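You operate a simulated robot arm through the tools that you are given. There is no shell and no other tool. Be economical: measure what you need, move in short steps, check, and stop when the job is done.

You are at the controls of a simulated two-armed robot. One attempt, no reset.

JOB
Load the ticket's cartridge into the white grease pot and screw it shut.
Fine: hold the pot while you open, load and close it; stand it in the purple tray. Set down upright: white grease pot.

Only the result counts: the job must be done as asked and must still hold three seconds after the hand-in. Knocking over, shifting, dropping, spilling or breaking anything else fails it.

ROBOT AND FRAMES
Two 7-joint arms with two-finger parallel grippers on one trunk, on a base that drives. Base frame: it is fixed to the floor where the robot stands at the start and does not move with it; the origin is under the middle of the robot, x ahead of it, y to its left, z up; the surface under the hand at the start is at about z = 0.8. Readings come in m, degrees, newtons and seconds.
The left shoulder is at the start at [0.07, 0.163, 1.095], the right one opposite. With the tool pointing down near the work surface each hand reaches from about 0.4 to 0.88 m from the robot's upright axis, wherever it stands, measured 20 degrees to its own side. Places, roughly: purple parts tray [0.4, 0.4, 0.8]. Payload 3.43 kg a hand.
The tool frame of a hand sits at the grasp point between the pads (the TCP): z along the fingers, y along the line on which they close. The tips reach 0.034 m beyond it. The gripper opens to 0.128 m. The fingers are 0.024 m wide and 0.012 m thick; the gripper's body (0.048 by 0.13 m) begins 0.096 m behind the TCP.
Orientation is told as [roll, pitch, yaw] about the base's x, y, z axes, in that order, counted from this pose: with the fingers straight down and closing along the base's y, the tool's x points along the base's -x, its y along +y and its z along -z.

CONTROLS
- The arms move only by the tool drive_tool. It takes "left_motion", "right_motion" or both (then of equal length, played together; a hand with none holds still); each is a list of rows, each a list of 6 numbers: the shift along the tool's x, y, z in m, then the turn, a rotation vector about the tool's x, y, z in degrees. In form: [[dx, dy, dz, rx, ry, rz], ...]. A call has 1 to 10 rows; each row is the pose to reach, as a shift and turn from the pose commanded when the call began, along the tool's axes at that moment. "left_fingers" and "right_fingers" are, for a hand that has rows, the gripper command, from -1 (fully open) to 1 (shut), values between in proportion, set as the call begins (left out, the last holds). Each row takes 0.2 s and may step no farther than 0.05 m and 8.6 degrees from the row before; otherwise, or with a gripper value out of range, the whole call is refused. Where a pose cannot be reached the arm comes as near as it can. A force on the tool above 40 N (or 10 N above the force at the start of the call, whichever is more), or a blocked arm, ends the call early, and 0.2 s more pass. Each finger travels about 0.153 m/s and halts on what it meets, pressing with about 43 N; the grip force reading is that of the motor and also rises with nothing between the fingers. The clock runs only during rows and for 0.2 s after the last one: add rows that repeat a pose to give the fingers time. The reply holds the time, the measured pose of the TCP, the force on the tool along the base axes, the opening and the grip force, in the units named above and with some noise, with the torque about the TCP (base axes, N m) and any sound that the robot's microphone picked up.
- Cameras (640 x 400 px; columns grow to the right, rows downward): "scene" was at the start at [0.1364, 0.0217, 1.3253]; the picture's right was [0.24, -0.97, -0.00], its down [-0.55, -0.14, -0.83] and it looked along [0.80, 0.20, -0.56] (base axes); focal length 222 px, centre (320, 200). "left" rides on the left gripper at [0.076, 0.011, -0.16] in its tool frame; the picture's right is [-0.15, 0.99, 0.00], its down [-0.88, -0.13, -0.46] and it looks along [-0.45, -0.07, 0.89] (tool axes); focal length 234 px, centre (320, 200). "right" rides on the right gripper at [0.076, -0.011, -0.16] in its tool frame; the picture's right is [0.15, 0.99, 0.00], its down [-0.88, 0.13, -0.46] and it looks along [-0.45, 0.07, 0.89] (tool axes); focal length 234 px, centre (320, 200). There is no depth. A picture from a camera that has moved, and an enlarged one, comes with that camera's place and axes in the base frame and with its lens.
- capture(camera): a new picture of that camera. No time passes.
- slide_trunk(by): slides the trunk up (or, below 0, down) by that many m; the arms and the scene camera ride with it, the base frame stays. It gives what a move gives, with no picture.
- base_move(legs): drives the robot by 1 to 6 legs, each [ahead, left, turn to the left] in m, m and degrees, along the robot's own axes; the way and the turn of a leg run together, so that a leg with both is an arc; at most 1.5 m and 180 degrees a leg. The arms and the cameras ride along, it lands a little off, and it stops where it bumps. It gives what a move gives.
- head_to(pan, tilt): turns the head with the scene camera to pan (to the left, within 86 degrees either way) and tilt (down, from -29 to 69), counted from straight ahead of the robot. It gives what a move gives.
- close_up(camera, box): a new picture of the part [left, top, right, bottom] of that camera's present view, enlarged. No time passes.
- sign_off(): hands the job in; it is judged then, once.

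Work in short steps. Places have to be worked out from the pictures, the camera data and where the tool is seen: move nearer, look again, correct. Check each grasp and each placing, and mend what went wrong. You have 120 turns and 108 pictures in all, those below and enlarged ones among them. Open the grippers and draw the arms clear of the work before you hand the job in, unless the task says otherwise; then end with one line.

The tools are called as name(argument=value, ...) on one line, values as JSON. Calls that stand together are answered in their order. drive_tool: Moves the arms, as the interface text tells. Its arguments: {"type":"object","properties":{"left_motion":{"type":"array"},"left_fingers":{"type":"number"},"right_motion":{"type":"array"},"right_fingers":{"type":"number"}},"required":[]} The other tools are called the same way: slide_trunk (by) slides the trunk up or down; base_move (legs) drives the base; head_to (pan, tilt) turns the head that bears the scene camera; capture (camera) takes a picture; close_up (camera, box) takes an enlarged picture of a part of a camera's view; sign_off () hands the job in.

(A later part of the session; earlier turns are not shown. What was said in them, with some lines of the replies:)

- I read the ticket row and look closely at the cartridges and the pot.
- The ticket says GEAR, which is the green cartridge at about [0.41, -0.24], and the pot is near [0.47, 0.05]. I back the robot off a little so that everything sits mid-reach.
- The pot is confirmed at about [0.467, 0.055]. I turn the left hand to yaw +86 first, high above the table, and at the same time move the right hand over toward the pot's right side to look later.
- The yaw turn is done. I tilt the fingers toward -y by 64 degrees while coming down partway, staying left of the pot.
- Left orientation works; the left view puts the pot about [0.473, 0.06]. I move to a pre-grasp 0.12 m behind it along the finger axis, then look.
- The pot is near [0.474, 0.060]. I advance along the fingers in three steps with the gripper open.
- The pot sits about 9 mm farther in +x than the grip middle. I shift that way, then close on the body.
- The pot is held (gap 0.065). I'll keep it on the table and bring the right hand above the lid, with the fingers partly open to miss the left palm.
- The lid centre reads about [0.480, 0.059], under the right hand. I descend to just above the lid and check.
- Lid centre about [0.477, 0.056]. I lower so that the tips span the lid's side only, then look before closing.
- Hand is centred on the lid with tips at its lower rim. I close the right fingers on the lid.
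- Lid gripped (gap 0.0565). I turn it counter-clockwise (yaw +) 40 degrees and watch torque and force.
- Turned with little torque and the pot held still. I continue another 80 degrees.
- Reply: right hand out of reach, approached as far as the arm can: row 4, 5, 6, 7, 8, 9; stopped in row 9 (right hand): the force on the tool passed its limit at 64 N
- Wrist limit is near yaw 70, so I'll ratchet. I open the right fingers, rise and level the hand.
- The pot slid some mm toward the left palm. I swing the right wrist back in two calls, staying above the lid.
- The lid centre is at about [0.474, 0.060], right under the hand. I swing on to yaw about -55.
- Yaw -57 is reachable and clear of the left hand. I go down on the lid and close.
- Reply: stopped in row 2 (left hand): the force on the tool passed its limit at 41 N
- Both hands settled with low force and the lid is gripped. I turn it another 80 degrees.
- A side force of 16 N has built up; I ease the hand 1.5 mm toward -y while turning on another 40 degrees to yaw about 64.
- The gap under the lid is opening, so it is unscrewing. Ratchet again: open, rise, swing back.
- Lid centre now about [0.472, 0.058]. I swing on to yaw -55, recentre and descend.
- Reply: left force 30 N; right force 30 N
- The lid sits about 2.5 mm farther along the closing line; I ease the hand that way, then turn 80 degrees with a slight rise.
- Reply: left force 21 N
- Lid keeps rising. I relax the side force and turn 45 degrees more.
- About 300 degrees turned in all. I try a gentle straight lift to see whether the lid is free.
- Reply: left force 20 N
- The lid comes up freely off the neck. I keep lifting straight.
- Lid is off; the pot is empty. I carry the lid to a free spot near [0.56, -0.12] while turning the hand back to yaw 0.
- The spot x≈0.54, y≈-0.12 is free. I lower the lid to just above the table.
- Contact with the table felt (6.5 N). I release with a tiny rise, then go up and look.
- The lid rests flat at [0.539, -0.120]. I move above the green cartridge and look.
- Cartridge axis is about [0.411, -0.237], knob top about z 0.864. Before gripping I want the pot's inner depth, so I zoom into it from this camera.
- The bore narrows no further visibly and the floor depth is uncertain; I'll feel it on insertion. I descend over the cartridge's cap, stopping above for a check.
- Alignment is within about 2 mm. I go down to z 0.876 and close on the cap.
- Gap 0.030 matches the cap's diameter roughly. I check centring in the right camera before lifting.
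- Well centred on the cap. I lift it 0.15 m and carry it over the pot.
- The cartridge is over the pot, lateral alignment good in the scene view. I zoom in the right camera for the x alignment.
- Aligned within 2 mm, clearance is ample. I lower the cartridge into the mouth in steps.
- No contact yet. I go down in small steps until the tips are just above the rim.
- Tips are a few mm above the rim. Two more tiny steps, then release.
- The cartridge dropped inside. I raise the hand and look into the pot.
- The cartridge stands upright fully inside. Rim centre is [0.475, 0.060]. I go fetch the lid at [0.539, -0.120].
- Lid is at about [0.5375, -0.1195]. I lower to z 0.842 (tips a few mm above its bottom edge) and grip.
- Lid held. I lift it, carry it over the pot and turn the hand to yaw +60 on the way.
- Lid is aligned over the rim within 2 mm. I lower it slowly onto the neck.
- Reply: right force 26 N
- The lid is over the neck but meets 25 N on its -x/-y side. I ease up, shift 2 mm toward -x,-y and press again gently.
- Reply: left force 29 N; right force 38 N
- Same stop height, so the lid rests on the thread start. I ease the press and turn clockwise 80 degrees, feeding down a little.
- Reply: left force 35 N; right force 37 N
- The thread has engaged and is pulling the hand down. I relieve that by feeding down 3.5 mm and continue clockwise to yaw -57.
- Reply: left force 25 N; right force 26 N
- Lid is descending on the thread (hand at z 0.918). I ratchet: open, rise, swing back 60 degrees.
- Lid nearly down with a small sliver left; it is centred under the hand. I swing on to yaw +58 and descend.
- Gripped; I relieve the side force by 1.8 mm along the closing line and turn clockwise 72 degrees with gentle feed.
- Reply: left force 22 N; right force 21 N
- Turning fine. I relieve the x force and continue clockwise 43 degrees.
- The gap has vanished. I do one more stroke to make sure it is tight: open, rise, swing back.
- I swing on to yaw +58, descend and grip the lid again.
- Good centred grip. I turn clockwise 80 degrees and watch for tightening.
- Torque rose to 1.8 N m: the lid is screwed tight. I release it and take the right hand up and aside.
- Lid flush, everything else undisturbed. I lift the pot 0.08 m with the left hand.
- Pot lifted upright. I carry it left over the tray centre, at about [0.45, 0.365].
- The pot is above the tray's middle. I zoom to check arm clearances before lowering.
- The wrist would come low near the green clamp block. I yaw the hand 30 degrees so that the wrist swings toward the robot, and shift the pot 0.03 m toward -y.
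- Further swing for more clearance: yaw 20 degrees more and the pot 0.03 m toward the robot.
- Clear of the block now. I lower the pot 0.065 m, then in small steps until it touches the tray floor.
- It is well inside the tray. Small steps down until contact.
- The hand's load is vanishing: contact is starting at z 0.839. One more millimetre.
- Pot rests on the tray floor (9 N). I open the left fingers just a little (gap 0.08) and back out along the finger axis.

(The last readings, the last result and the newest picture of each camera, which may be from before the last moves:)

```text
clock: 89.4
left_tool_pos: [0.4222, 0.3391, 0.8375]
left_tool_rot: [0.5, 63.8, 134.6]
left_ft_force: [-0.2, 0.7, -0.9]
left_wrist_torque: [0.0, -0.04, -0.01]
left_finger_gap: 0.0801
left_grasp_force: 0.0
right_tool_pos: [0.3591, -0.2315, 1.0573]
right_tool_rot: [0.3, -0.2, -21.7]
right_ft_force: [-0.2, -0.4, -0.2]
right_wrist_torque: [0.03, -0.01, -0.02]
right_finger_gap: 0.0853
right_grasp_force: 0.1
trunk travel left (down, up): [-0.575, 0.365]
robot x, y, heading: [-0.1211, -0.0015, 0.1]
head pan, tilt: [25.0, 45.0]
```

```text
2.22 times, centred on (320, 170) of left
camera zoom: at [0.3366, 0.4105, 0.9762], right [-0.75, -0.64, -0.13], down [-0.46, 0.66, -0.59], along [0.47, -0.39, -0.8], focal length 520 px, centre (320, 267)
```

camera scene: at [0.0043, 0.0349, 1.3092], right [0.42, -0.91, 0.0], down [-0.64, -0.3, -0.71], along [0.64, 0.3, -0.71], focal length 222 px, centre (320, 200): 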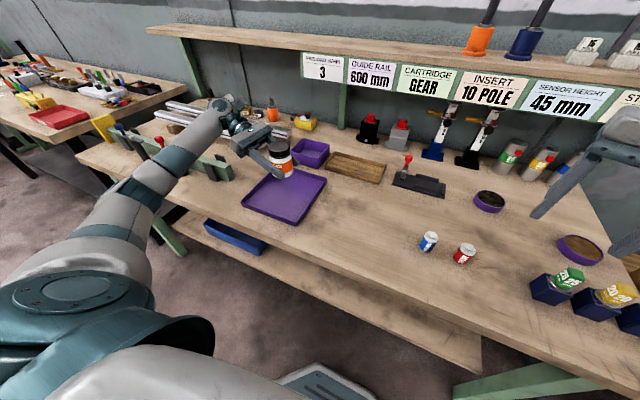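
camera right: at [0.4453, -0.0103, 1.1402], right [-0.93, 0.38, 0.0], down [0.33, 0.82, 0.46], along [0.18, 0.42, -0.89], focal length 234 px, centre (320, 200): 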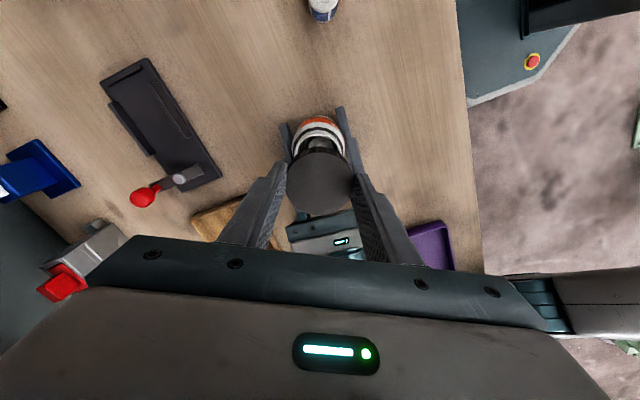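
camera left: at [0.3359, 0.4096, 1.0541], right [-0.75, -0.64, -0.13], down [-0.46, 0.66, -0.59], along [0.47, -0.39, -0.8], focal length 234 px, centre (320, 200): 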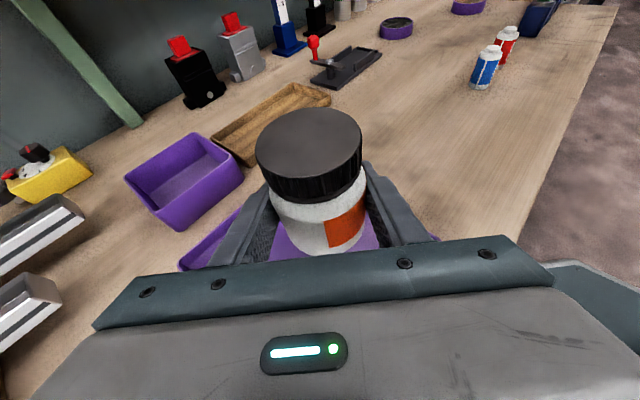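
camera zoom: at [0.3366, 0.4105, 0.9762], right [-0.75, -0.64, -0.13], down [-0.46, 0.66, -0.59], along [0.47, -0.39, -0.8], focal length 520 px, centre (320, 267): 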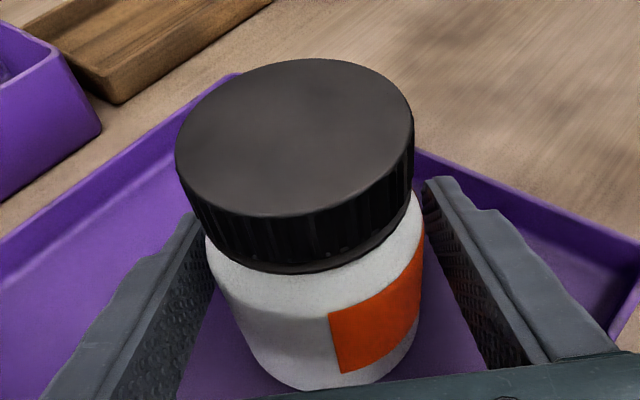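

Both pads are clear of the pot. I back out.

drive_tool(left_motion=[[0, 0, -0.02, 0, 0, 0], [0, 0, -0.05, 0, 0, 0], [0, 0, -0.09, 0, 0, 0], [0.02, 0, -0.13, 0, 0, 0], [0.06, 0, -0.15, 0, 0, 0]])

capture(camera="left")

close_up(camera="scene", box=[130, 90, 370, 240])

```text
clock: 90.2
left_tool_pos: [0.3603, 0.3778, 0.8466]
left_tool_rot: [4.1, 59.8, 135.1]
left_ft_force: [10.8, -7.9, 3.1]
left_wrist_torque: [-0.37, -0.17, 0.68]
left_finger_gap: 0.0785
left_grasp_force: 0.0
left hand out of reach, approached as far as the arm can: row 2
right_tool_pos: [0.3595, -0.2347, 1.0568]
right_tool_rot: [0.4, -0.2, -21.9]
right_ft_force: [-0.3, 0.8, 0.3]
right_wrist_torque: [0.01, -0.02, 0.02]
right_finger_gap: 0.085
right_grasp_force: 0.0
trunk travel left (down, up): [-0.575, 0.365]
robot x, y, heading: [-0.1219, -0.0002, -0.0]
head pan, tilt: [25.0, 45.0]
stopped in row 4 (left hand): the force on the tool passed its limit at 72 N (the readings are from after the stop); the commanded pose is now the measured one
```

```text
23 pictures are left
camera left: at [0.2879, 0.4481, 0.9926], right [-0.79, -0.6, -0.09], down [-0.47, 0.7, -0.54], along [0.39, -0.38, -0.84], focal length 234 px, centre (320, 200)
```

left: 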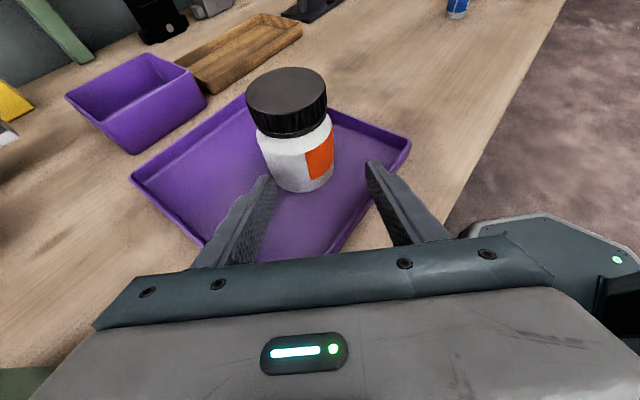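

```text
2.67 times, centred on (250, 165) of scene
camera zoom: at [0.0044, 0.0336, 1.3093], right [0.42, -0.91, 0.0], down [-0.64, -0.3, -0.71], along [0.64, 0.3, -0.71], focal length 593 px, centre (507, 293)
```

zoom: 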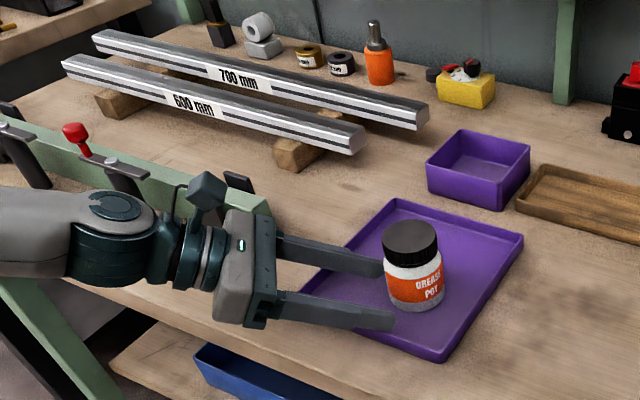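

The back-out hit a reach limit and the hand sagged; the pot still stands in the tray, partly between the tips. I now go straight up in gentle steps.

drive_tool(left_motion=[[0.0043, 0.0002, -0.0025, 0, 0, 0], [0.013, 0.0005, -0.0075, 0, 0, 0], [0.026, 0.001, -0.015, 0, 0, 0]])

close_up(camera="scene", box=[210, 110, 338, 230])

close_up(camera="left", box=[160, 60, 440, 260])

```text
clock: 91.0
left_tool_pos: [0.3599, 0.3779, 0.8746]
left_tool_rot: [4.0, 59.7, 135.1]
left_ft_force: [-0.2, -0.6, 0.1]
left_wrist_torque: [-0.02, -0.03, 0.02]
left_finger_gap: 0.0801
left_grasp_force: 0.1
right_tool_pos: [0.3578, -0.2347, 1.0573]
right_tool_rot: [0.4, -0.1, -21.9]
right_ft_force: [0.1, -0.9, -0.3]
right_wrist_torque: [0.06, -0.02, -0.03]
right_finger_gap: 0.0853
right_grasp_force: 0.2
trunk travel left (down, up): [-0.575, 0.365]
robot x, y, heading: [-0.1215, -0.0004, 0.1]
head pan, tilt: [25.0, 45.0]
```

```text
3.33 times, centred on (274, 170) of scene
camera zoom: at [0.0039, 0.0341, 1.3093], right [0.42, -0.91, 0.0], down [-0.64, -0.3, -0.71], along [0.64, 0.3, -0.71], focal length 741 px, centre (473, 300)
```

zoom: 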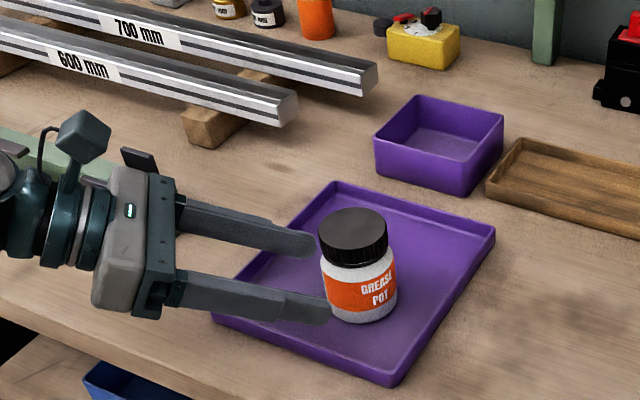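

```text
2.00 times, centred on (300, 160) of left
camera zoom: at [0.2874, 0.4483, 1.0217], right [-0.79, -0.6, -0.09], down [-0.47, 0.7, -0.54], along [0.39, -0.38, -0.84], focal length 468 px, centre (360, 280)
```

zoom: 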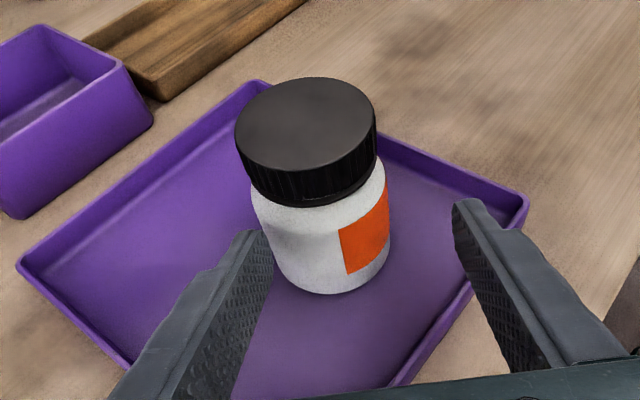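

No force now; the pot stands upright and the tray has not moved. I continue straight up, away from the pot.

drive_tool(left_motion=[[0.03, 0.0012, -0.0176, 0, 0, 0], [0.065, 0.0027, -0.0377, 0, 0, 0], [0.1, 0.004, -0.058, 0, 0, 0], [0.13, 0.005, -0.0753, 0, 0, 0]])

capture(camera="left")

capture(camera="scene")

```text
clock: 92.0
left_tool_pos: [0.3577, 0.3774, 1.0285]
left_tool_rot: [4.1, 59.7, 135.2]
left_ft_force: [0.1, 0.2, 0.4]
left_wrist_torque: [0.03, -0.02, 0.02]
left_finger_gap: 0.08
left_grasp_force: 0.0
right_tool_pos: [0.3597, -0.2336, 1.0578]
right_tool_rot: [0.4, -0.2, -21.8]
right_ft_force: [-0.2, 0.0, -0.4]
right_wrist_torque: [0.0, 0.04, -0.02]
right_finger_gap: 0.0848
right_grasp_force: 0.0
trunk travel left (down, up): [-0.575, 0.365]
robot x, y, heading: [-0.1184, -0.002, 0.0]
head pan, tilt: [25.0, 45.0]
```

```text
19 pictures are left
camera left: at [0.2864, 0.4473, 1.1743], right [-0.79, -0.6, -0.09], down [-0.47, 0.7, -0.54], along [0.39, -0.38, -0.84], focal length 234 px, centre (320, 200)
```

left: 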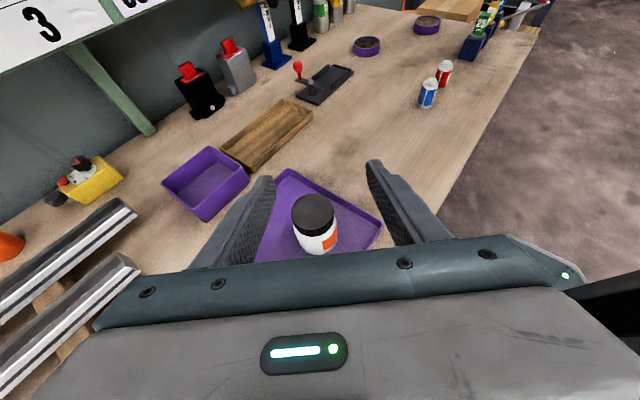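

```text
18 pictures are left
camera scene: at [0.004, 0.0338, 1.3093], right [0.42, -0.91, 0.0], down [-0.64, -0.3, -0.71], along [0.64, 0.3, -0.71], focal length 222 px, centre (320, 200)
```

scene: 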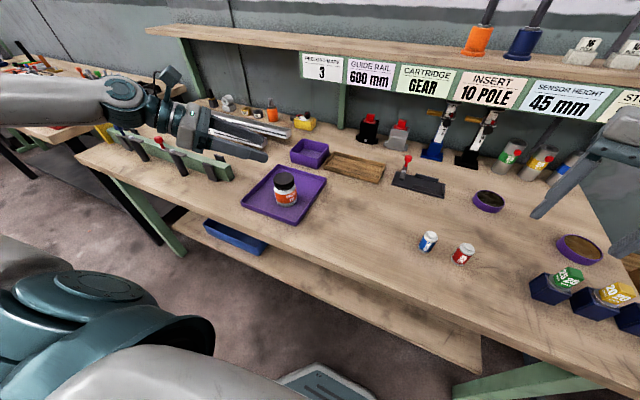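

The pot stands in the tray, closed, and all other things are in place. I open both grippers fully and confirm.

drive_tool(left_motion=[[0, 0, 0, 0, 0, 0], [0, 0, 0, 0, 0, 0], [0, 0, 0, 0, 0, 0]], right_motion=[[0, 0, 0, 0, 0, 0], [0, 0, 0, 0, 0, 0], [0, 0, 0, 0, 0, 0]], left_fingers=-1, right_fingers=-1)

close_up(camera="scene", box=[230, 140, 342, 230])

```text
clock: 92.8
left_tool_pos: [0.359, 0.3782, 1.028]
left_tool_rot: [4.2, 59.6, 135.2]
left_ft_force: [0.7, -0.1, 0.1]
left_wrist_torque: [0.02, 0.0, 0.01]
left_finger_gap: 0.128
left_grasp_force: 0.0
right_tool_pos: [0.3593, -0.234, 1.0579]
right_tool_rot: [0.3, -0.2, -21.9]
right_ft_force: [-0.6, 0.8, 0.9]
right_wrist_torque: [-0.03, 0.0, 0.01]
right_finger_gap: 0.128
right_grasp_force: 0.0
trunk travel left (down, up): [-0.575, 0.365]
robot x, y, heading: [-0.1214, -0.0009, 0.2]
head pan, tilt: [25.0, 45.0]
```

```text
4.44 times, centred on (286, 185) of scene
camera zoom: at [0.0043, 0.0344, 1.3093], right [0.42, -0.91, 0.0], down [-0.64, -0.3, -0.71], along [0.64, 0.3, -0.71], focal length 988 px, centre (471, 267)
```

zoom: 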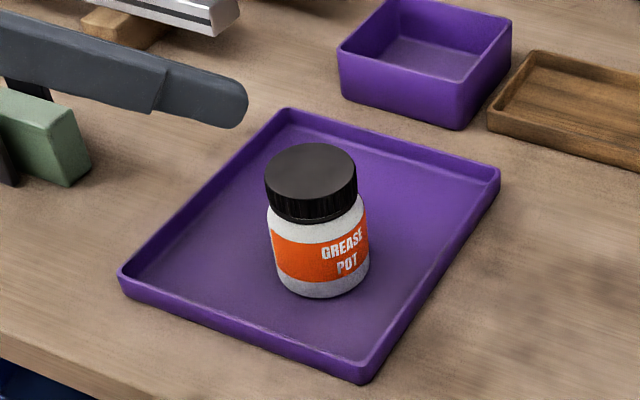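

The pot stands upright in the tray with its lid flush, both grippers are open and clear, and nothing is left to do. I hand in.

sign_off()

```text
The job is handed in.
```

The green GEAR cartridge named on the ticket is in the white grease pot, the lid is screwed tight, and the pot stands upright in the purple tray.
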